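You operate a simulated robot arm through the tools that you are given. There is no shell and no other tool. Be economical: measure what you need, move in short steps, check, and stop when the job is done.

The job below is to be done with a simulated robot arm. You get a single attempt, and the scene is never put back.

Task
Top the soap tank up to its red band from the green jug.
Fine: lid open to pour, shut afterwards; jug back in its place.

It is judged by the outcome, as a careful person would: the job done as asked, and still so three seconds after it is handed in. It fails if anything else is knocked over, pushed out of place, dropped, spilled or broken. A push-on lid holds only when it is set on centred and level and pressed home; a screw cap is set on level and turned clockwise until tight.

Robot
A 7-joint arm with a two-finger parallel gripper, fixed in place. Base frame: the origin is at the foot of the arm, x ahead of it, y to its left, z up; the work surface is at about z = 0.84. Lengths are in m, angles in rad, forces in N, time in s.
With the tool pointing down near the work surface it reaches from about 0.3 to 0.7 m from the base axis. Its first joint turns from -1.152 to 1.152 rad. Payload 1.57 kg.
Tool frame: the origin (TCP) lies between the finger pads and is the grasp point; the fingertips stand 0.03 m ahead of it; z points along the fingers, y is the line along which they close. The gripper opens to 0.11 m. The fingers are 0.024 m wide and 0.012 m thick; the gripper's body (0.048 by 0.112 m) begins 0.078 m behind the TCP.
Orientation is told as [roll, pitch, yaw] about the base's x, y, z axes, in that order, counted from this pose: with the fingers straight down and closing along the base's y, the tool's x points along the base's -x, its y along +y and its z along -z.

Tools
- The arm moves only by the tool play_rows. Its argument "steps" is a list of rows, each a list of 7 numbers: the shift along the base's x, y, z in m, then the turn, a rotation vector about the base's x, y, z in rad, then the gripper command, from -1 (fully open) to 1 (shut), values between in proportion. In form: [[dx, dy, dz, wx, wy, wz, grip], ...]. A call has 1 to 10 rows; each row is the pose to reach, as a shift and turn from the pose commanded when the call began. Each row takes 0.2 s and may step no farther than 0.05 m and 0.15 rad from the row before; otherwise, or with a gripper value out of range, the whole call is refused. A pose out of reach is approached as far as the arm can. The call stops where the force on the tool passes 70 N (or 10 N more than at its start, if that is more) or the arm is blocked; 0.2 s more then pass. Each finger travels about 0.108 m/s and halts on what it meets, pressing with about 43 N; the grip force reading is that of the motor and also rises with nothing between the fingers. The clock runs only during rows and for 0.2 s after the last one: add rows that repeat a pose to give the fingers time. The reply holds the time, the measured pose of the TCP, the force on the tool along the base axes, the opening and the grip force, in the units named above and with some noise.
- Cameras (640 x 400 px; columns grow to the right, rows downward): "scene" is fixed at [0.1654, -0.3879, 1.4167]; the picture's right is [0.79, -0.62, 0.00], its down [-0.27, -0.35, -0.90] and it looks along [0.55, 0.71, -0.44] (base axes); focal length 288 px, centre (320, 200). "wrist" rides on the gripper at [0.07, 0.016, -0.141] in the tool frame; the picture's right is [-0.23, 0.97, 0.00], its down [-0.85, -0.20, -0.48] and it looks along [-0.47, -0.11, 0.88] (tool axes); focal length 222 px, centre (320, 200). There is no depth. A picture from a camera that has moved, and an enlarged one, comes with that camera's place and axes in the base frame and with its lens.
- capture(camera): a new picture of that camera. The clock stands still meanwhile.
- enlarge(camera, box): a new picture of the part [left, top, right, bottom] of that camera's present view, enlarged. The clock stands still meanwhile.
- job_done(): hands the job in; it is judged then, once.

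Go step by step. Nothing tells you positions but the pictures and the camera data: compare them with the known pose of the tool, close in by small moves and look again before you grip or let go. The budget is 120 turns and 68 pictures, counting those below and the enlarged ones. Unless the task says otherwise, let go and move clear before handing in, and close with one line.

The tools are called as a command line: name --pt "numbers of a row" for each row, then --argument value for the rest, lists and objects as JSON in quotes. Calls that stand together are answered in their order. play_rows: Moves the arm, as the interface text tells. Its arguments: {"type":"object","properties":{"steps":{"type":"array","items":{"type":"array","items":{"type":"number"}}}},"required":["steps"]} The other tools are called the same way: capture (camera) takes a picture; enlarge (camera, box) takes an enlarged picture of a part of a camera's view; job_done () hands the job in.

At the start:

```text
clock: 0.0
tool_pos: [0.3866, -0.1258, 1.2849]
tcp_rot: [0.001, 0.001, 0.001]
ft_force: [0.3, 0.0, 0.2]
grip_width: 0.1096
finger_force: 0.1
```

scene: 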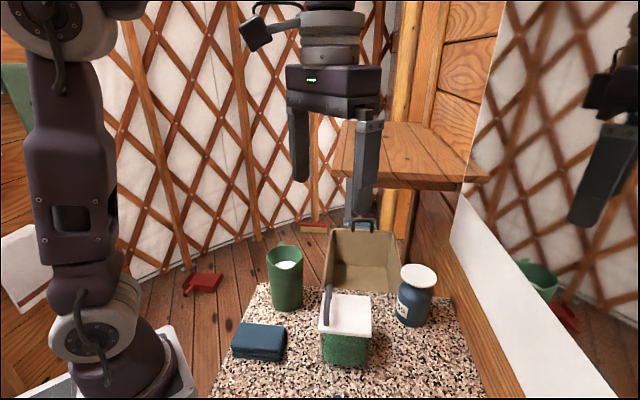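
wrist: 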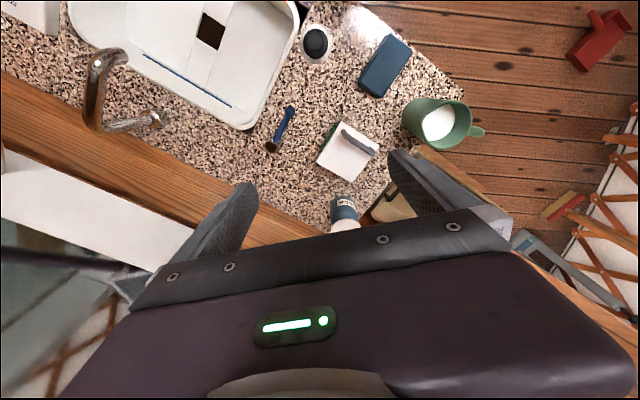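

I see a green jug with white liquid, a small box with a white lid (probably the soap tank), a jar and a few other things. I'll take a closer look first.

enlarge --camera "scene" --box '[210, 210, 470, 400]'

enlarge --camera "wrist" --box '[240, 0, 520, 240]'

```text
2.11 times, centred on (340, 305) of scene
camera zoom: at [0.1654, -0.3879, 1.4167], right [0.79, -0.62, 0.0], down [-0.27, -0.35, -0.9], along [0.55, 0.71, -0.44], focal length 606 px, centre (278, -21)
```

zoom: 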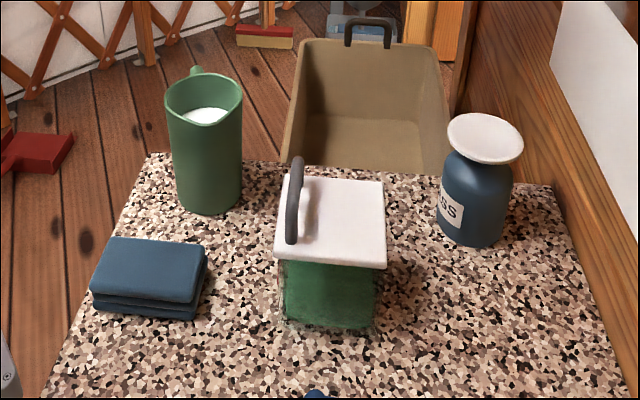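

```text
1.67 times, centred on (380, 120) of wrist
camera zoom: at [0.3158, -0.1081, 1.4261], right [0.23, 0.97, 0.0], down [0.85, -0.2, 0.48], along [0.47, -0.11, -0.88], focal length 370 px, centre (220, 333)
```

zoom: 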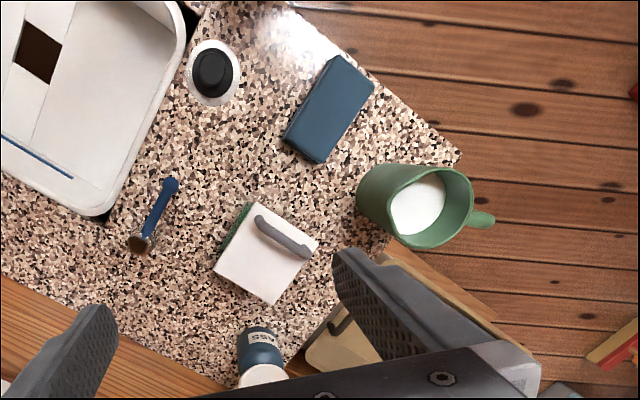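

The jug is at about (0.44, 0.10), rim z≈1.0, and the box at about (0.468, -0.085). I'll zoom in on the tank to find its lid type and red band.

enlarge --camera "scene" --box '[305, 275, 385, 375]'

enlarge --camera "wrist" --box '[300, 100, 400, 200]'

enlarge --camera "scene" --box '[255, 230, 315, 320]'

```text
4.00 times, centred on (345, 325) of scene
camera zoom: at [0.1654, -0.3879, 1.4167], right [0.79, -0.62, 0.0], down [-0.27, -0.35, -0.9], along [0.55, 0.71, -0.44], focal length 1152 px, centre (220, -300)
```

zoom: 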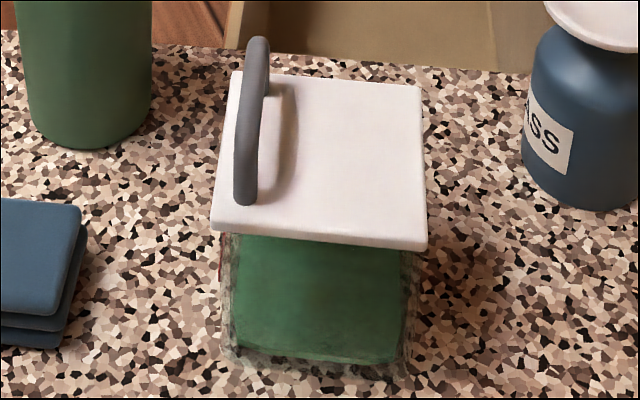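

```text
4.00 times, centred on (350, 150) of wrist
camera zoom: at [0.3158, -0.1081, 1.4261], right [0.23, 0.97, 0.0], down [0.85, -0.2, 0.48], along [0.47, -0.11, -0.88], focal length 888 px, centre (200, 400)
```

zoom: 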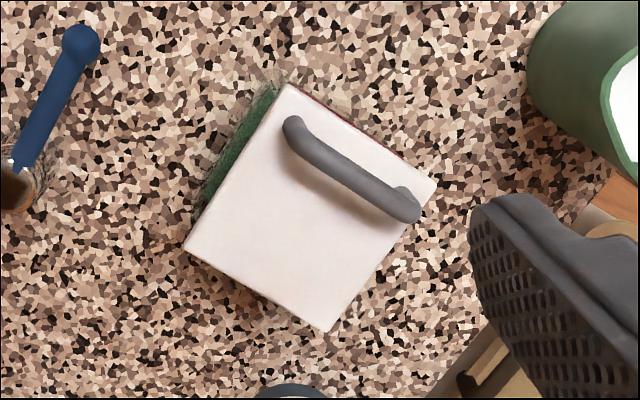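

```text
4.44 times, centred on (285, 275) of scene
camera zoom: at [0.1654, -0.3879, 1.4167], right [0.79, -0.62, 0.0], down [-0.27, -0.35, -0.9], along [0.55, 0.71, -0.44], focal length 1280 px, centre (476, -133)
```

zoom: 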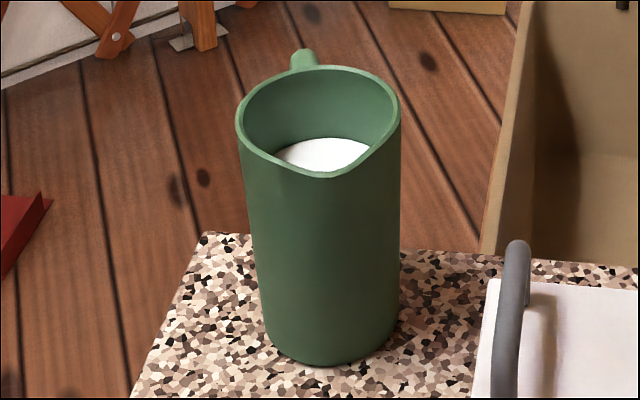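

The tank is about 0.1 m square and rotated 45°. The handle lies along the edge facing (-x,+y) and there is a hint of red on that face. I'll move the wrist camera to look at that face.

play_rows --pt "-0.006 0.031 -0.031 -0.023 -0.043 -0.093 -1" --pt "-0.012 0.062 -0.062 -0.047 -0.087 -0.187 -1" --pt "-0.018 0.093 -0.093 -0.07 -0.13 -0.28 -1" --pt "-0.025 0.124 -0.124 -0.093 -0.173 -0.373 -1" --pt "-0.031 0.155 -0.155 -0.117 -0.217 -0.467 -1" --pt "-0.037 0.186 -0.185 -0.14 -0.26 -0.56 -1" --pt "-0.037 0.186 -0.185 -0.14 -0.26 -0.56 -1"

capture --camera "wrist"

```text
clock: 1.6
tool_pos: [0.3486, 0.0584, 1.0993]
tcp_rot: [-0.063, -0.285, -0.555]
ft_force: [0.3, 0.4, 0.1]
grip_width: 0.1101
finger_force: 0.0
```

```text
60 pictures are left
camera wrist: at [0.2715, 0.1374, 1.2129], right [0.71, 0.7, 0.0], down [0.49, -0.5, 0.71], along [0.5, -0.5, -0.7], focal length 222 px, centre (320, 200)
```

wrist: 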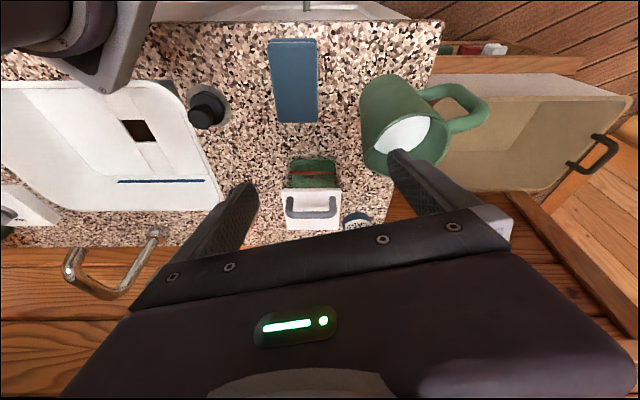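

The AB face shows a red line. I'll enlarge it.

enlarge --camera "wrist" --box '[270, 145, 360, 240]'

enlarge --camera "wrist" --box '[350, 60, 500, 180]'

```text
4.21 times, centred on (315, 192) of wrist
camera zoom: at [0.2715, 0.1374, 1.2129], right [0.71, 0.7, 0.0], down [0.49, -0.5, 0.71], along [0.5, -0.5, -0.7], focal length 935 px, centre (341, 232)
```

zoom: 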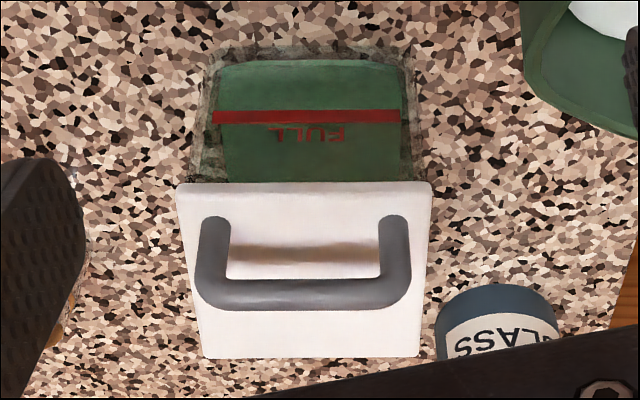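

```text
3.33 times, centred on (425, 120) of wrist
camera zoom: at [0.2715, 0.1374, 1.2129], right [0.71, 0.7, 0.0], down [0.49, -0.5, 0.71], along [0.5, -0.5, -0.7], focal length 740 px, centre (-30, 467)
```

zoom: 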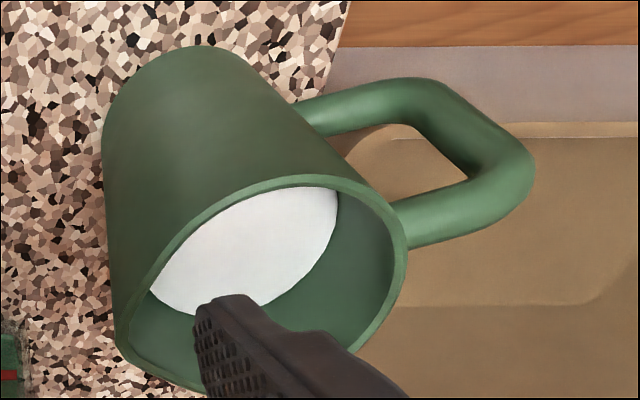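

enlarge --camera "wrist" --box '[294, 152, 336, 194]'

```text
9.52 times, centred on (315, 173) of wrist
camera zoom: at [0.2715, 0.1374, 1.2129], right [0.71, 0.7, 0.0], down [0.49, -0.5, 0.71], along [0.5, -0.5, -0.7], focal length 2116 px, centre (368, 457)
```

zoom: 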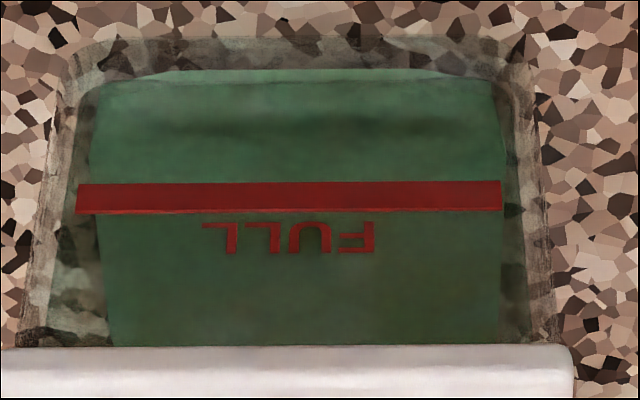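

The band is at z≈0.894, the tank top at about 0.942, and the lid handle bar at about (0.446, -0.060, 0.983). The hinge is likely on the far edge. I'll straighten the tool and yaw it +45° so the fingers close across the bar.

play_rows --pt "0.01 -0.016 0.004 0.028 0.052 0.112 -1" --pt "0.02 -0.031 0.008 0.056 0.104 0.224 -1" --pt "0.031 -0.047 0.012 0.084 0.156 0.336 -1" --pt "0.041 -0.063 0.016 0.112 0.208 0.448 -1" --pt "0.051 -0.078 0.02 0.14 0.26 0.56 -1"

play_rows --pt "0.008 -0.007 -0.01 0 0 0.131 -1" --pt "0.016 -0.014 -0.02 0 0 0.262 -1" --pt "0.024 -0.02 -0.03 0 0 0.393 -1" --pt "0.032 -0.027 -0.04 0 0 0.524 -1" --pt "0.04 -0.034 -0.05 0 0 0.655 -1" --pt "0.046 -0.04 -0.06 0 0 0.785 -1" --pt "0.046 -0.04 -0.06 0 0 0.785 -1"

capture --camera "wrist"

enlarge --camera "scene" --box '[240, 200, 440, 380]'

```text
clock: 2.8
tool_pos: [0.4015, -0.0165, 1.12]
tcp_rot: [0.0, 0.0, -0.001]
ft_force: [0.4, -0.1, 0.1]
grip_width: 0.1101
finger_force: 0.1
```

```text
clock: 4.4
tool_pos: [0.4487, -0.0567, 1.0615]
tcp_rot: [0.001, 0.0, 0.785]
ft_force: [0.0, -0.3, -0.7]
grip_width: 0.1099
finger_force: 0.1
```

```text
56 pictures are left
camera wrist: at [0.3863, -0.094, 1.201], right [-0.53, 0.85, 0.0], down [0.75, 0.46, 0.48], along [0.41, 0.25, -0.88], focal length 222 px, centre (320, 200)
```

wrist: 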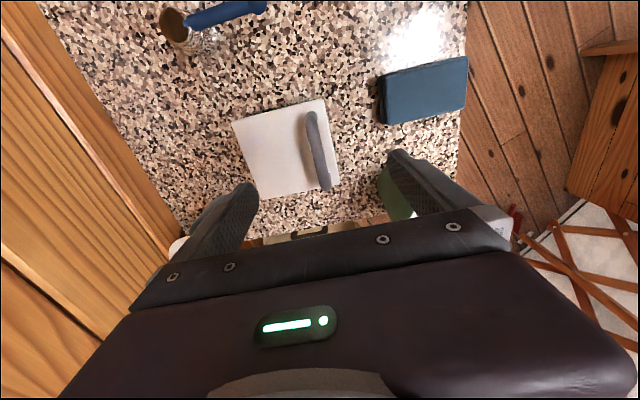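

```text
2.22 times, centred on (340, 290) of scene
camera zoom: at [0.1654, -0.3879, 1.4167], right [0.79, -0.62, 0.0], down [-0.27, -0.35, -0.9], along [0.55, 0.71, -0.44], focal length 640 px, centre (276, 0)
```

zoom: 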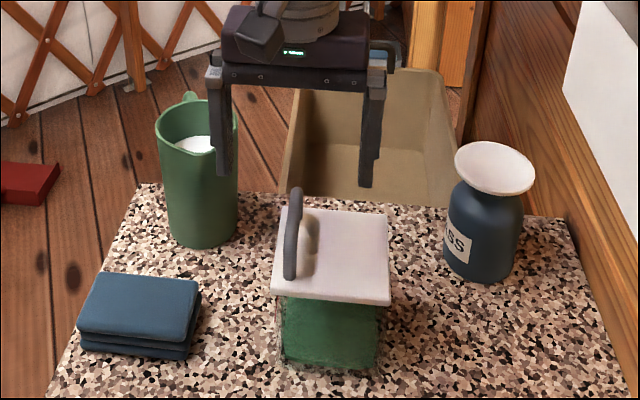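

The bar is about 1 cm toward -v from the TCP and the alignment is good otherwise. I'll half-close, descend, and look.

play_rows --pt "-0.008 -0.006 0 0 0 0 -0.1" --pt "-0.008 -0.006 -0.015 0 0 0 -0.1" --pt "-0.008 -0.006 -0.03 0 0 0 -0.1" --pt "-0.008 -0.006 -0.05 0 0 0 -0.1" --pt "-0.008 -0.006 -0.064 0 0 0 -0.1" --pt "-0.008 -0.006 -0.064 0 0 0 -0.1"

enlarge --camera "scene" --box '[280, 240, 400, 340]'

```text
clock: 5.8
tool_pos: [0.4391, -0.0636, 0.9968]
tcp_rot: [0.0, 0.0, 0.785]
ft_force: [-0.1, -0.5, 0.0]
grip_width: 0.0606
finger_force: 0.1
```

```text
4.00 times, centred on (340, 290) of scene
camera zoom: at [0.1654, -0.3879, 1.4167], right [0.79, -0.62, 0.0], down [-0.27, -0.35, -0.9], along [0.55, 0.71, -0.44], focal length 1152 px, centre (240, -160)
```

zoom: 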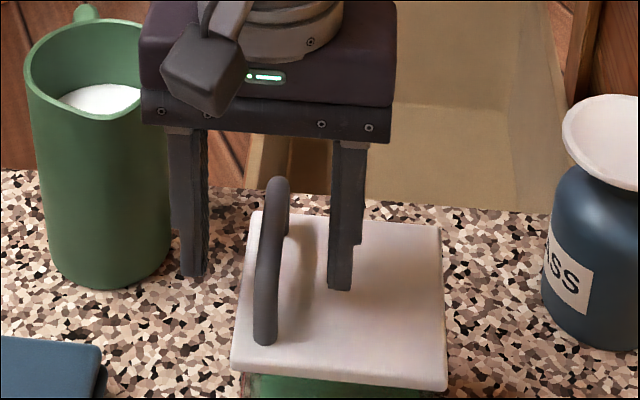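

The bar is centered between the fingers, so I'll close and test with a small lift.

play_rows --pt "0 0 0 0 0 0 1" --pt "0 0 0 0 0 0 1" --pt "0 0 0 0 0 0 1"

enlarge --camera "scene" --box '[280, 240, 400, 340]'

```text
clock: 6.6
tool_pos: [0.4418, -0.0652, 0.9951]
tcp_rot: [-0.004, -0.002, 0.783]
ft_force: [15.4, -17.2, -8.6]
grip_width: 0.0117
finger_force: 29.1
```

```text
4.00 times, centred on (340, 290) of scene
camera zoom: at [0.166, -0.3884, 1.4165], right [0.79, -0.62, 0.0], down [-0.27, -0.35, -0.9], along [0.55, 0.71, -0.44], focal length 1152 px, centre (240, -160)
```

zoom: 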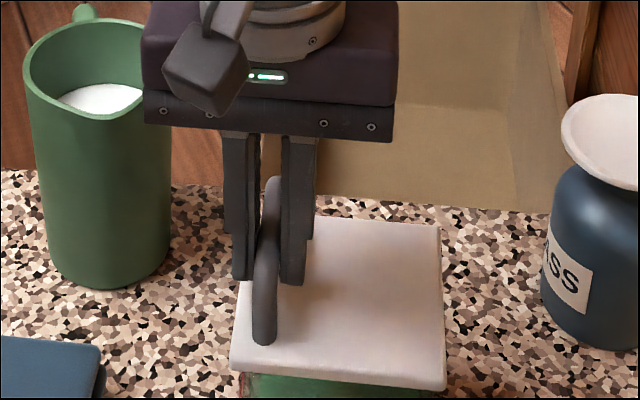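

The grip on the bar is good (11.7 mm). Now I'll lift along the hinge arc to about 30°, tilting the tool by half that.

play_rows --pt "0.002 -0.002 0 0 0 0 1" --pt "0.005 -0.005 0.0075 0.031 0.031 0 1" --pt "0.0084 -0.0084 0.0147 0.062 0.062 0 1" --pt "0.0122 -0.0122 0.0213 0.093 0.093 0 1" --pt "0.0165 -0.0165 0.0276 0.123 0.123 0 1" --pt "0.021 -0.021 0.0332 0.154 0.154 0 1" --pt "0.0261 -0.0261 0.0385 0.185 0.185 0 1"

enlarge --camera "scene" --box '[270, 230, 410, 360]'

```text
clock: 8.2
tool_pos: [0.465, -0.0888, 1.0342]
tcp_rot: [0.261, 0.001, 0.784]
ft_force: [5.7, -9.8, -16.5]
grip_width: 0.0112
finger_force: 28.6
```

```text
3.08 times, centred on (340, 295) of scene
camera zoom: at [0.1658, -0.3882, 1.4165], right [0.79, -0.62, 0.0], down [-0.27, -0.35, -0.9], along [0.55, 0.71, -0.44], focal length 886 px, centre (258, -92)
```

zoom: 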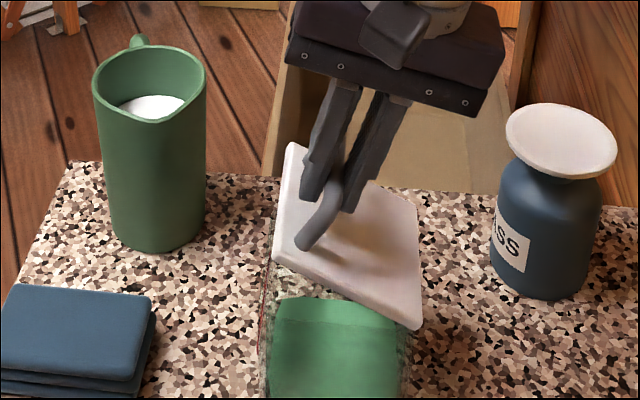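

The lid is hinged as expected. Continuing the arc to about 70°.

play_rows --pt "0.0054 -0.0054 0.0045 0.031 0.031 0 1" --pt "0.0107 -0.0107 0.0085 0.062 0.062 0 1" --pt "0.0165 -0.0165 0.0116 0.093 0.093 0 1" --pt "0.0224 -0.0224 0.0142 0.123 0.123 0 1" --pt "0.0285 -0.0285 0.0159 0.154 0.154 0 1" --pt "0.0346 -0.0346 0.0171 0.185 0.185 0 1" --pt "0.0409 -0.0409 0.0173 0.216 0.216 0 1" --pt "0.0471 -0.0471 0.017 0.247 0.247 0 1"

enlarge --camera "scene" --box '[270, 210, 430, 370]'

```text
clock: 10.0
tool_pos: [0.5126, -0.1362, 1.0517]
tcp_rot: [0.611, -0.002, 0.786]
ft_force: [0.0, 1.0, -9.2]
grip_width: 0.0114
finger_force: 28.7
```

```text
2.50 times, centred on (350, 290) of scene
camera zoom: at [0.1656, -0.3878, 1.4167], right [0.79, -0.62, 0.0], down [-0.27, -0.35, -0.9], along [0.55, 0.71, -0.44], focal length 720 px, centre (245, -25)
```

zoom: 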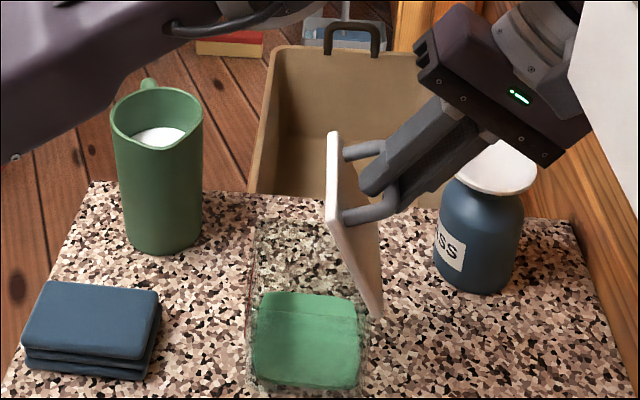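

The lid is near 75°. I'll continue to about 100°.

play_rows --pt "0.006 -0.006 -0.001 0.015 0.015 0 1" --pt "0.012 -0.012 -0.0025 0.03 0.03 0 1" --pt "0.0178 -0.0178 -0.005 0.045 0.045 0 1" --pt "0.0235 -0.0235 -0.008 0.06 0.06 0 1" --pt "0.029 -0.029 -0.012 0.065 0.065 0 1" --pt "0.034 -0.034 -0.016 0.07 0.07 0 1"

enlarge --camera "scene" --box '[270, 210, 430, 370]'

```text
clock: 11.4
tool_pos: [0.4989, -0.1465, 1.0384]
tcp_rot: [0.699, -0.003, 0.79]
ft_force: [-4.1, -2.2, 43.6]
grip_width: 0.0115
finger_force: 28.8
out of reach, approached as far as the arm can: row 2, 3, 4, 5, 6
stopped in row 6: the force on the tool passed its limit (the readings are from after the stop); the commanded pose is now the measured one
```

```text
2.50 times, centred on (350, 290) of scene
camera zoom: at [0.1646, -0.3877, 1.4168], right [0.79, -0.62, 0.0], down [-0.27, -0.35, -0.9], along [0.55, 0.71, -0.44], focal length 720 px, centre (245, -25)
```

zoom: 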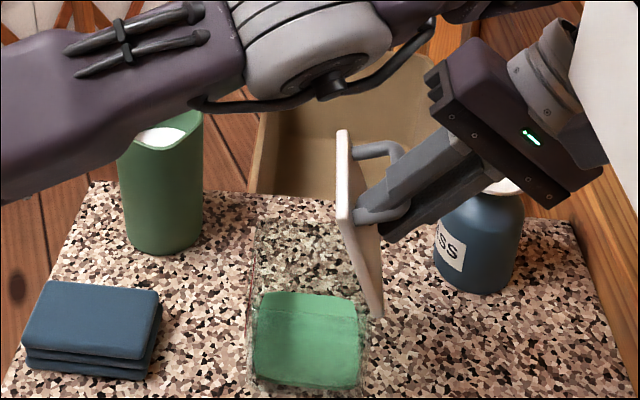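

The wrist ran out of reach at this tilt and slid a bit along the bar. I'll back off the tilt and re-centre along the bar.

play_rows --pt "0.004 0.002 0.003 -0.05 -0.05 0 1" --pt "0.008 0.004 0.006 -0.1 -0.1 0 1" --pt "0.0115 0.006 0.008 -0.15 -0.15 0 1" --pt "0.0135 0.008 0.009 -0.2 -0.2 0 1" --pt "0.0135 0.008 0.009 -0.2 -0.2 0 1"

enlarge --camera "scene" --box '[270, 210, 430, 370]'

```text
clock: 12.6
tool_pos: [0.5125, -0.1402, 1.0458]
tcp_rot: [0.416, -0.002, 0.787]
ft_force: [-16.3, -13.1, -9.5]
grip_width: 0.0114
finger_force: 28.8
```

```text
2.50 times, centred on (350, 290) of scene
camera zoom: at [0.1651, -0.3883, 1.4166], right [0.79, -0.62, 0.0], down [-0.27, -0.35, -0.9], along [0.55, 0.71, -0.44], focal length 720 px, centre (245, -25)
```

zoom: 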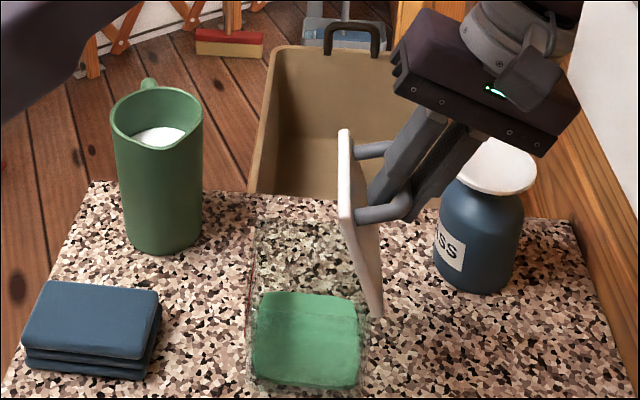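

Good, back to a relaxed pose with the lid near 80°. I'll carry on to about 105° with the tool more upright.

play_rows --pt "0.0067 -0.0067 0.0 -0.015 -0.015 0 1" --pt "0.0134 -0.0134 -0.0015 -0.03 -0.03 0 1" --pt "0.0186 -0.0186 -0.0045 -0.045 -0.045 0 1" --pt "0.0238 -0.0238 -0.008 -0.06 -0.06 0 1" --pt "0.029 -0.029 -0.0122 -0.075 -0.075 0 1" --pt "0.034 -0.034 -0.017 -0.09 -0.09 0 1"

enlarge --camera "scene" --box '[270, 210, 430, 370]'

```text
clock: 14.0
tool_pos: [0.5462, -0.1716, 1.0305]
tcp_rot: [0.291, -0.006, 0.789]
ft_force: [-15.7, 15.4, 19.9]
grip_width: 0.0112
finger_force: 29.0
```

```text
2.50 times, centred on (350, 290) of scene
camera zoom: at [0.1646, -0.3873, 1.4169], right [0.79, -0.62, 0.0], down [-0.27, -0.35, -0.9], along [0.55, 0.71, -0.44], focal length 720 px, centre (245, -25)
```

zoom: 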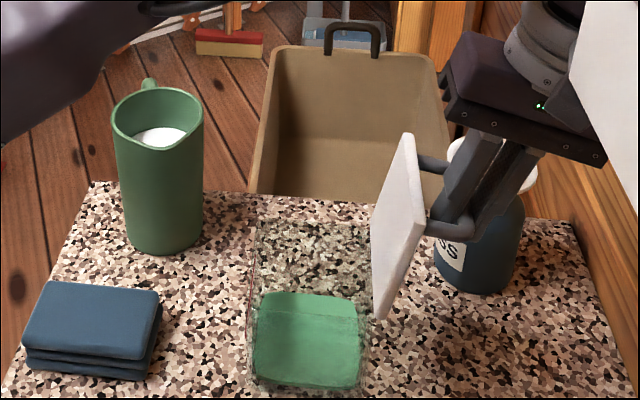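

The lid is at about 105°, apparently at its stop. I'll release slightly and withdraw along the tool axis.

play_rows --pt "0 0 0 0 0 0 0.64" --pt "0 0 0 0 0 0 0.64" --pt "0.004 -0.004 0.02 0 0 0 0.64" --pt "0.008 -0.008 0.045 0 0 0 0.64" --pt "0.01 -0.01 0.08 0 0 0 0.64"

enlarge --camera "scene" --box '[270, 210, 430, 370]'

```text
clock: 14.9
tool_pos: [0.5533, -0.1708, 1.044]
tcp_rot: [0.311, -0.014, 0.79]
ft_force: [2.9, 4.7, -5.3]
grip_width: 0.02
finger_force: 0.2
stopped in row 4: the force on the tool passed its limit (the readings are from after the stop); the commanded pose is now the measured one
```

```text
2.50 times, centred on (350, 290) of scene
camera zoom: at [0.1656, -0.3877, 1.4167], right [0.79, -0.62, 0.0], down [-0.27, -0.35, -0.9], along [0.55, 0.71, -0.44], focal length 720 px, centre (245, -25)
```

zoom: 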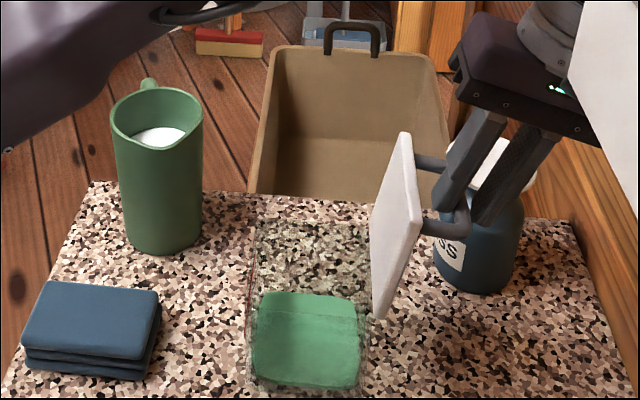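

capture --camera "wrist"

capture --camera "scene"

```text
46 pictures are left
camera wrist: at [0.5222, -0.2416, 1.1806], right [-0.5, 0.81, 0.3], down [0.84, 0.37, 0.41], along [0.22, 0.46, -0.86], focal length 222 px, centre (320, 200)
```

wrist: 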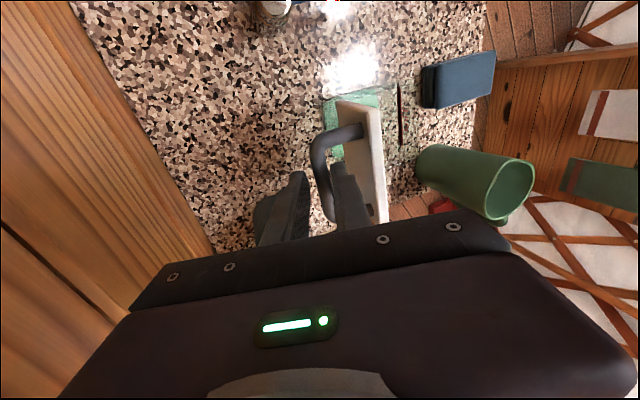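

```text
45 pictures are left
```

scene: 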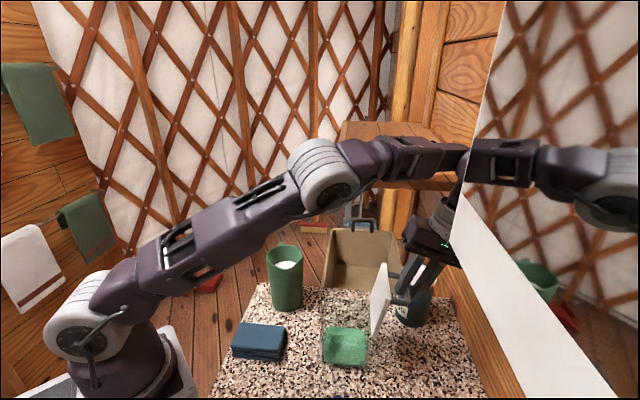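

The arm's wrist touched the mirror while tilted toward it. I'll move straight up and rotate upright, away from the mirror; the bar is almost at the fingertips already.

play_rows --pt "0 0.002 0.008 -0.01 -0.01 0 0.6" --pt "0 0.004 0.018 -0.03 -0.03 0 0.6" --pt "0 0.008 0.032 -0.08 -0.08 0 0.6" --pt "-0.005 0.015 0.05 -0.15 -0.15 0 0.6" --pt "-0.02 0.03 0.075 -0.21 -0.21 0 0.5" --pt "-0.04 0.05 0.1 -0.21 -0.21 0 0.2" --pt "-0.07 0.08 0.12 -0.21 -0.21 0 -0.1"

capture --camera "scene"

```text
clock: 15.4
tool_pos: [0.554, -0.166, 1.0455]
tcp_rot: [0.307, -0.023, 0.796]
ft_force: [-1.3, 4.4, -7.6]
grip_width: 0.022
finger_force: 0.0
stopped in row 2: the force on the tool passed its limit (the readings are from after the stop); the commanded pose is now the measured one
```

```text
44 pictures are left
```

scene: 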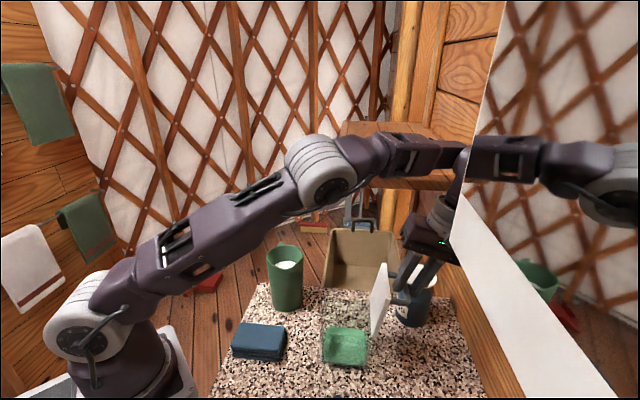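

Still pressing the mirror, which faces -u. I'll rotate upright about the fingertips first and then rise.

play_rows --pt "-0.001 0.001 0 -0.03 -0.03 0 0.55" --pt "-0.002 0.002 0 -0.06 -0.06 0 0.55" --pt "-0.003 0.003 0.001 -0.1 -0.1 0 0.55" --pt "-0.003 0.003 0.01 -0.13 -0.13 0 0.55" --pt "-0.004 0.004 0.03 -0.17 -0.17 0 0.55" --pt "-0.004 0.004 0.06 -0.21 -0.21 0 0.55" --pt "-0.01 0.01 0.1 -0.21 -0.21 0 0.55"

capture --camera "scene"

```text
clock: 17.0
tool_pos: [0.5429, -0.1559, 1.1468]
tcp_rot: [0.008, -0.018, 0.801]
ft_force: [-0.7, -0.1, 1.3]
grip_width: 0.025
finger_force: 0.1
```

```text
43 pictures are left
```

scene: 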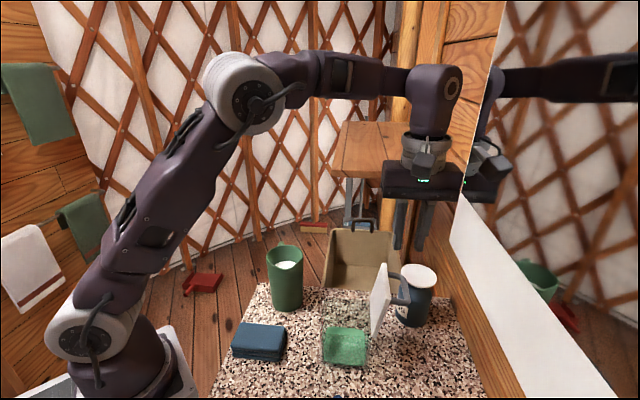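

The arm is free and the lid stays open. Now I'll look at the liquid level in the tank.

enlarge --camera "scene" --box '[310, 290, 380, 370]'

enlarge --camera "scene" --box '[250, 230, 330, 320]'

```text
5.00 times, centred on (345, 330) of scene
camera zoom: at [0.1654, -0.3879, 1.4167], right [0.79, -0.62, 0.0], down [-0.27, -0.35, -0.9], along [0.55, 0.71, -0.44], focal length 1440 px, centre (195, -450)
```

zoom: 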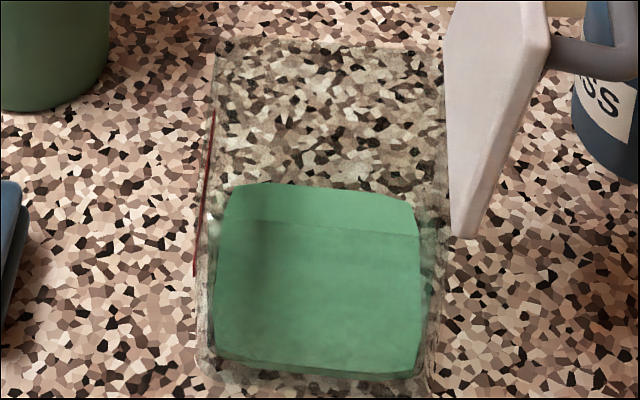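

```text
4.44 times, centred on (290, 275) of scene
camera zoom: at [0.1654, -0.3879, 1.4167], right [0.79, -0.62, 0.0], down [-0.27, -0.35, -0.9], along [0.55, 0.71, -0.44], focal length 1280 px, centre (453, -133)
```

zoom: 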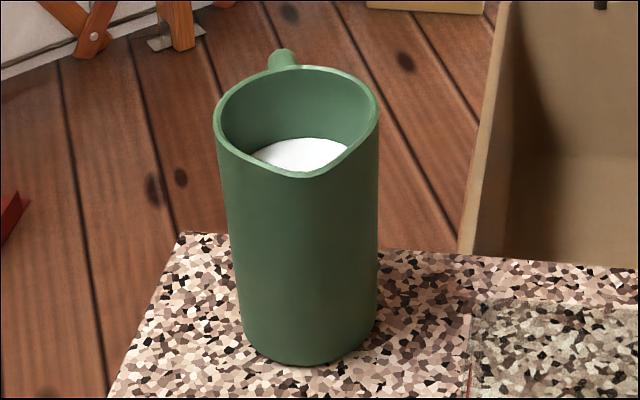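

The tank level is only about 1 cm deep (z≈0.855) and needs to rise about 4 cm to the band at z≈0.894. The jug holds plenty. Next I'll move above the jug with yaw about 63° so the fingers straddle it across the spout–handle line.

play_rows --pt "-0.018 0.043 0.004 -0.005 0.002 0.05 -0.5" --pt "-0.036 0.086 0.008 -0.01 0.004 0.1 -1" --pt "-0.054 0.129 0.01 -0.015 0.006 0.15 -1" --pt "-0.072 0.172 0.01 -0.0185 0.0068 0.2 -1" --pt "-0.09 0.215 0.01 -0.0185 0.0068 0.25 -1" --pt "-0.106 0.256 0.01 -0.0185 0.0068 0.3 -1" --pt "-0.106 0.256 0.01 -0.0185 0.0068 0.3 -1"

capture --camera "wrist"

capture --camera "scene"

```text
clock: 18.6
tool_pos: [0.4386, 0.0997, 1.1542]
tcp_rot: [0.003, 0.001, 1.101]
ft_force: [0.4, -0.5, 0.3]
grip_width: 0.11
finger_force: 0.0
```

```text
40 pictures are left
camera wrist: at [0.391, 0.0451, 1.2953], right [-0.76, 0.64, 0.0], down [0.57, 0.67, 0.48], along [0.31, 0.37, -0.88], focal length 222 px, centre (320, 200)
```

wrist: 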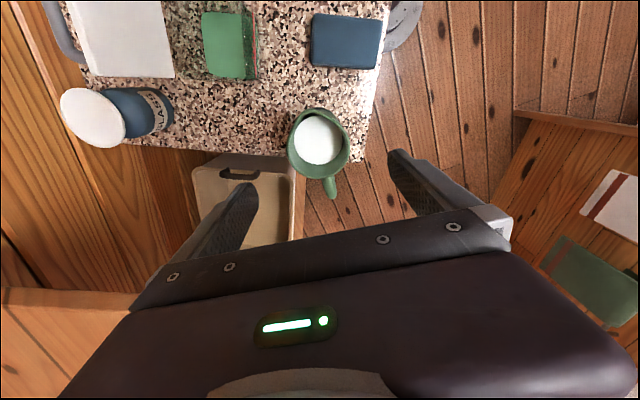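

```text
39 pictures are left
```

scene: 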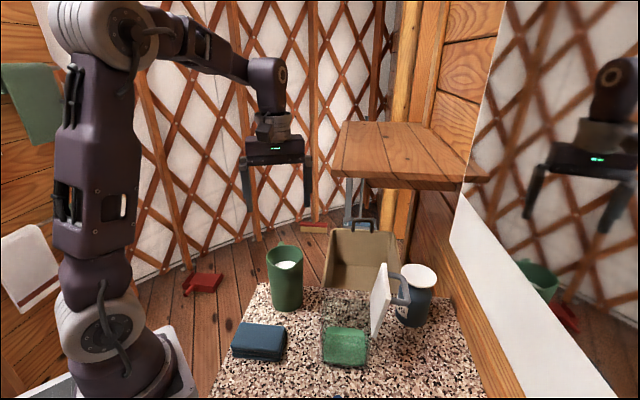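

enlarge --camera "wrist" --box '[270, 90, 370, 210]'

```text
3.33 times, centred on (320, 150) of wrist
camera zoom: at [0.391, 0.0451, 1.2953], right [-0.76, 0.64, 0.0], down [0.57, 0.67, 0.48], along [0.31, 0.37, -0.88], focal length 740 px, centre (320, 367)
```

zoom: 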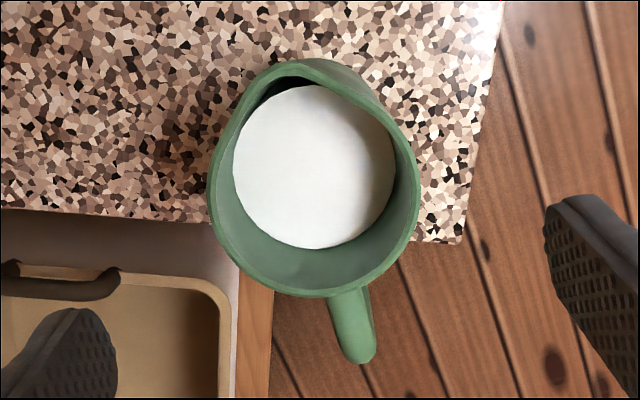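

Triangulated, the jug is at about (0.446, 0.109) with rim z≈0.99, and its spout axis matches the yaw. I'll shift and descend so the tips are just above the rim, then check.

play_rows --pt "0.0075 0.009 -0.03 0 0 0 -1" --pt "0.0075 0.009 -0.07 0 0 0 -1" --pt "0.0075 0.009 -0.115 0 0 0 -1" --pt "0.0075 0.009 -0.115 0 0 0 -1"

capture --camera "wrist"

enlarge --camera "scene" --box '[230, 190, 340, 320]'

```text
clock: 19.6
tool_pos: [0.4471, 0.1098, 1.0417]
tcp_rot: [0.004, 0.002, 1.1]
ft_force: [-0.2, 0.1, -0.3]
grip_width: 0.11
finger_force: 0.1
```

```text
37 pictures are left
camera wrist: at [0.3995, 0.0544, 1.1821], right [-0.76, 0.64, 0.0], down [0.57, 0.67, 0.48], along [0.31, 0.37, -0.88], focal length 222 px, centre (320, 200)
```

wrist: 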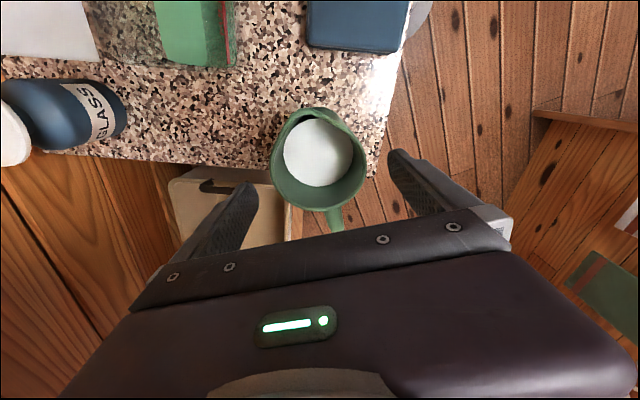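

```text
3.08 times, centred on (285, 255) of scene
camera zoom: at [0.1654, -0.3879, 1.4167], right [0.79, -0.62, 0.0], down [-0.27, -0.35, -0.9], along [0.55, 0.71, -0.44], focal length 886 px, centre (428, 31)
```

zoom: 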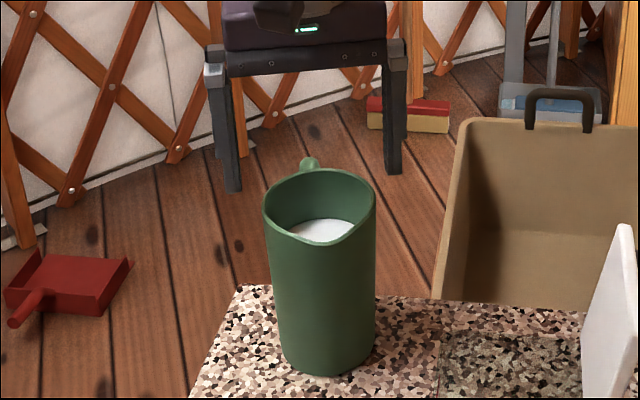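

Alignment is good within a few mm. Descending around the jug.

play_rows --pt "0 -0.004 -0.01 0 0 0 -1" --pt "0 -0.004 -0.04 0 0 0 -1" --pt "0 -0.004 -0.07 0 0 0 -1" --pt "0 -0.004 -0.095 0 0 0 -1" --pt "0 -0.004 -0.095 0 0 0 -1"

enlarge --camera "scene" --box '[230, 210, 340, 320]'

enlarge --camera "wrist" --box '[180, 80, 440, 270]'

```text
clock: 20.8
tool_pos: [0.445, 0.1054, 0.9462]
tcp_rot: [0.003, 0.002, 1.1]
ft_force: [-0.6, 0.6, 0.3]
grip_width: 0.1101
finger_force: 0.1
```

```text
3.64 times, centred on (285, 265) of scene
camera zoom: at [0.1654, -0.3879, 1.4167], right [0.79, -0.62, 0.0], down [-0.27, -0.35, -0.9], along [0.55, 0.71, -0.44], focal length 1048 px, centre (447, -36)
```

zoom: 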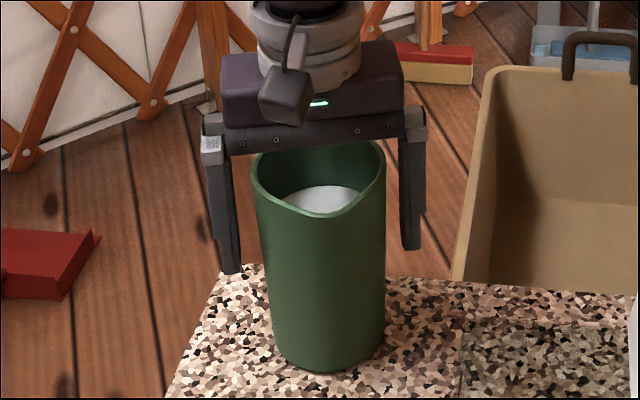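

```text
2.11 times, centred on (310, 175) of wrist
camera zoom: at [0.3985, 0.0507, 1.0873], right [-0.76, 0.64, 0.0], down [0.57, 0.67, 0.48], along [0.31, 0.37, -0.88], focal length 468 px, centre (341, 253)
```

zoom: 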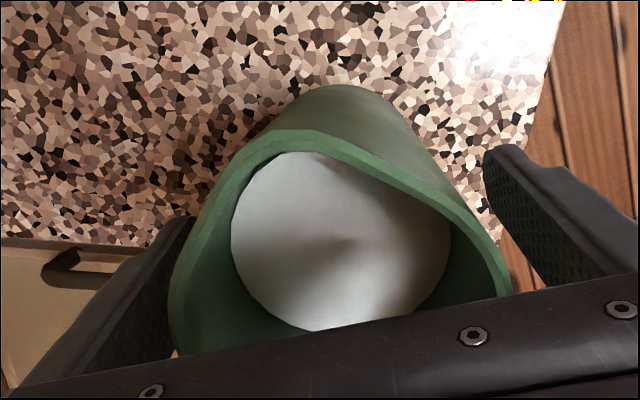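

Fingers straddle the jug symmetrically. Closing.

play_rows --pt "0 0 0 0 0 0 -0.6" --pt "0 0 0 0 0 0 0" --pt "0 0 0 0 0 0 1" --pt "0 0 0 0 0 0 1" --pt "0 0 0 0 0 0 1"

enlarge --camera "scene" --box '[230, 210, 340, 320]'

```text
clock: 22.0
tool_pos: [0.4447, 0.105, 0.9465]
tcp_rot: [0.003, 0.001, 1.1]
ft_force: [0.5, 0.1, -0.7]
grip_width: 0.0896
finger_force: 43.1
```

```text
3.64 times, centred on (285, 265) of scene
camera zoom: at [0.1655, -0.3879, 1.4167], right [0.79, -0.62, 0.0], down [-0.27, -0.35, -0.9], along [0.55, 0.71, -0.44], focal length 1048 px, centre (447, -36)
```

zoom: 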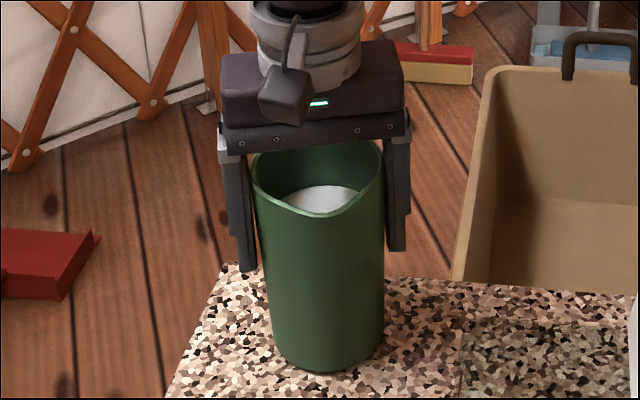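

Grip is firm (89.6 mm, 43 N). The jug's home TCP pose is (0.4447, 0.105, 0.9465), yaw 1.10. Lifting slowly.

play_rows --pt "0 0 0.005 0 0 0 1" --pt "0 0 0.015 0 0 0 1" --pt "0 0 0.03 0 0 0 1" --pt "0 0 0.05 0 0 0 1" --pt "0 0 0.075 0 0 0 1" --pt "0 0 0.1 0 0 0 1" --pt "0 0 0.125 0 0 0 1" --pt "0 0 0.14 0 0 0 1" --pt "0 0 0.145 0 0 0 1"

enlarge --camera "scene" --box '[220, 150, 420, 370]'

```text
clock: 24.0
tool_pos: [0.4444, 0.1034, 1.0914]
tcp_rot: [0.003, 0.002, 1.1]
ft_force: [-0.3, -0.3, -1.7]
grip_width: 0.089
finger_force: 42.9
```

```text
1.82 times, centred on (320, 260) of scene
camera zoom: at [0.1655, -0.3879, 1.4167], right [0.79, -0.62, 0.0], down [-0.27, -0.35, -0.9], along [0.55, 0.71, -0.44], focal length 524 px, centre (320, 91)
```

zoom: 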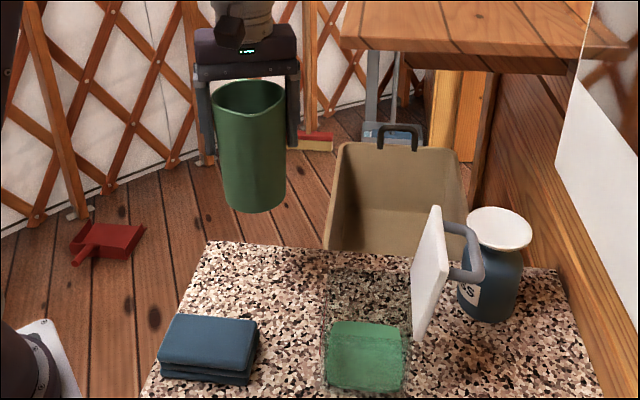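

The jug is lifted cleanly. Next I'll move it to the +v side of the tank and align the spout toward -v.

play_rows --pt "0.005 -0.004 0.002 0 0 -0.015 1" --pt "0.017 -0.014 0.002 0 0 -0.05 1" --pt "0.035 -0.029 0.002 0 0 -0.105 1" --pt "0.055 -0.0455 0.002 0 0 -0.165 1" --pt "0.075 -0.062 0.002 0 0 -0.225 1" --pt "0.091 -0.0755 0.002 0 0 -0.275 1" --pt "0.1 -0.083 0.002 0 0 -0.305 1" --pt "0.1036 -0.0857 0.002 0 0 -0.315 1" --pt "0.1036 -0.0857 0.002 0 0 -0.315 1"

capture --camera "scene"

```text
clock: 26.0
tool_pos: [0.5492, 0.0164, 1.094]
tcp_rot: [0.003, 0.003, 0.782]
ft_force: [0.4, -0.3, -2.8]
grip_width: 0.0891
finger_force: 42.5
```

```text
31 pictures are left
```

scene: 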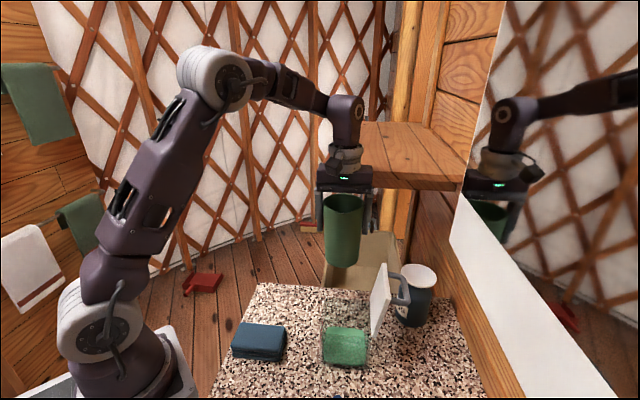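

Now I'll pre-tilt to 35° here, short of any pouring, to check reach.

play_rows --pt "0 0 0 0.035 -0.035 0 1" --pt "0 0 0 0.1 -0.1 0 1" --pt "0 0 0 0.18 -0.18 0 1" --pt "0 0 0 0.26 -0.26 0 1" --pt "0 0 0 0.34 -0.34 0 1" --pt "0 0 0 0.4 -0.4 0 1" --pt "0 0 0 0.432 -0.432 0 1" --pt "0 0 0 0.432 -0.432 0 1"

enlarge --camera "scene" --box '[240, 150, 440, 370]'

capture --camera "wrist"

```text
clock: 27.8
tool_pos: [0.5488, 0.0179, 1.0923]
tcp_rot: [0.003, -0.609, 0.786]
ft_force: [0.3, 0.2, -1.9]
grip_width: 0.089
finger_force: 42.9
```

```text
1.82 times, centred on (340, 260) of scene
camera zoom: at [0.1655, -0.3879, 1.4167], right [0.79, -0.62, 0.0], down [-0.27, -0.35, -0.9], along [0.55, 0.71, -0.44], focal length 524 px, centre (284, 91)
```

zoom: 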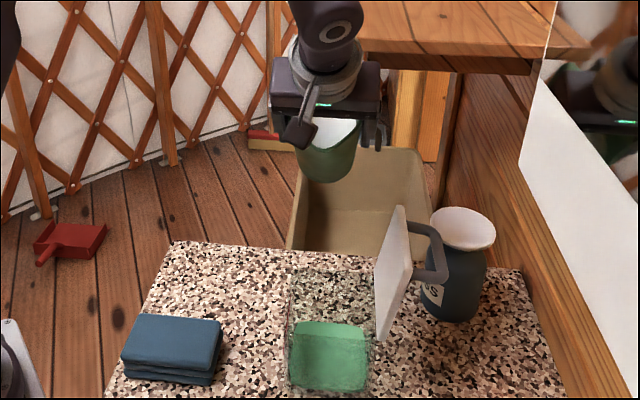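

```text
29 pictures are left
camera wrist: at [0.4393, -0.0686, 1.1673], right [-0.56, 0.82, 0.13], down [0.44, 0.16, 0.88], along [0.7, 0.55, -0.45], focal length 222 px, centre (320, 200)
```

wrist: 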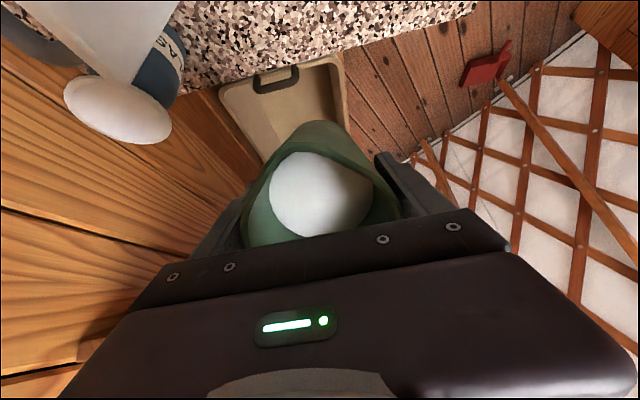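

Reach is fine. The liquid is near the lip, so before tilting more I'll bring the spout over the tank.

play_rows --pt "-0.005 -0.005 0 0 0 0 1" --pt "-0.015 -0.015 -0.005 0 0 0 1" --pt "-0.026 -0.026 -0.018 0 0 0 1" --pt "-0.031 -0.031 -0.036 0 0 0 1" --pt "-0.031 -0.031 -0.055 0 0 0 1" --pt "-0.031 -0.031 -0.072 0 0 0 1" --pt "-0.031 -0.031 -0.083 0 0 0 1" --pt "-0.031 -0.031 -0.087 0 0 0 1"

enlarge --camera "scene" --box '[270, 210, 430, 370]'

capture --camera "wrist"

```text
clock: 29.6
tool_pos: [0.5193, -0.0131, 1.0065]
tcp_rot: [0.003, -0.609, 0.784]
ft_force: [-0.4, 0.0, -2.1]
grip_width: 0.0891
finger_force: 43.0
```

```text
2.50 times, centred on (350, 290) of scene
camera zoom: at [0.1655, -0.3879, 1.4167], right [0.79, -0.62, 0.0], down [-0.27, -0.35, -0.9], along [0.55, 0.71, -0.44], focal length 720 px, centre (245, -25)
```

zoom: 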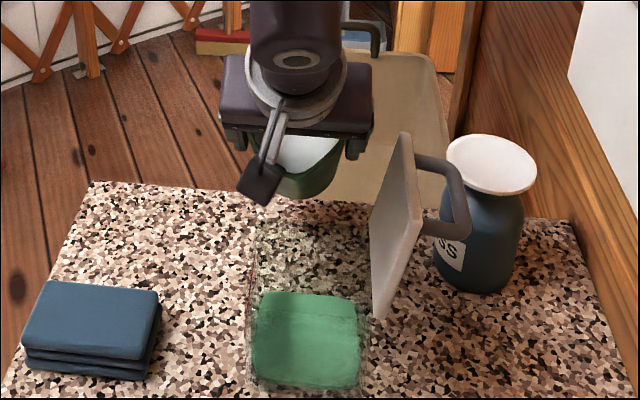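

```text
27 pictures are left
camera wrist: at [0.4089, -0.0997, 1.0813], right [-0.56, 0.82, 0.13], down [0.44, 0.16, 0.88], along [0.7, 0.55, -0.45], focal length 222 px, centre (320, 200)
```

wrist: 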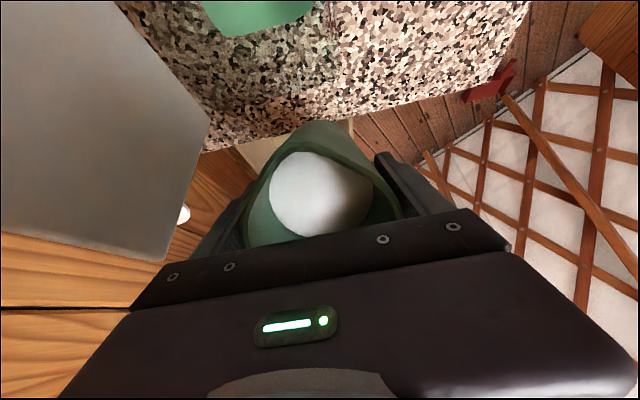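

The spout sits over the tank interior near its +v side. I'll nudge 8 mm toward centre in u and tilt to about 47°.

play_rows --pt "0.003 -0.003 0 0 0 0 1" --pt "0.0057 -0.0057 0.001 0.04 -0.04 0 1" --pt "0.0057 -0.0057 0.002 0.08 -0.08 0 1" --pt "0.0057 -0.0057 0.003 0.115 -0.115 0 1" --pt "0.0057 -0.0057 0.004 0.148 -0.148 0 1" --pt "0.0057 -0.0057 0.004 0.148 -0.148 0 1"

enlarge --camera "scene" --box '[270, 210, 430, 370]'

```text
clock: 31.0
tool_pos: [0.5237, -0.0192, 1.0103]
tcp_rot: [0.003, -0.819, 0.784]
ft_force: [0.0, -0.4, -1.7]
grip_width: 0.0891
finger_force: 42.2
```

```text
2.50 times, centred on (350, 290) of scene
camera zoom: at [0.1655, -0.3879, 1.4167], right [0.79, -0.62, 0.0], down [-0.27, -0.35, -0.9], along [0.55, 0.71, -0.44], focal length 720 px, centre (245, -25)
```

zoom: 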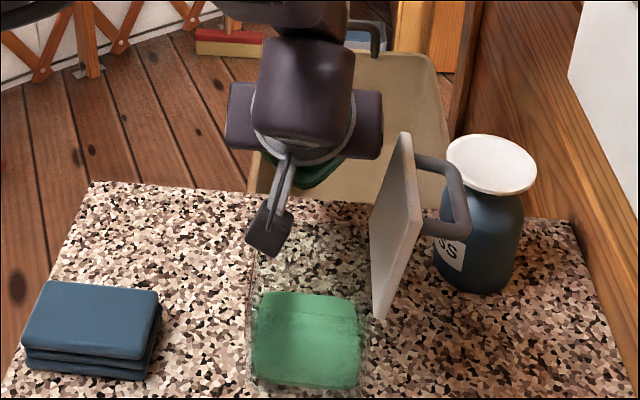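

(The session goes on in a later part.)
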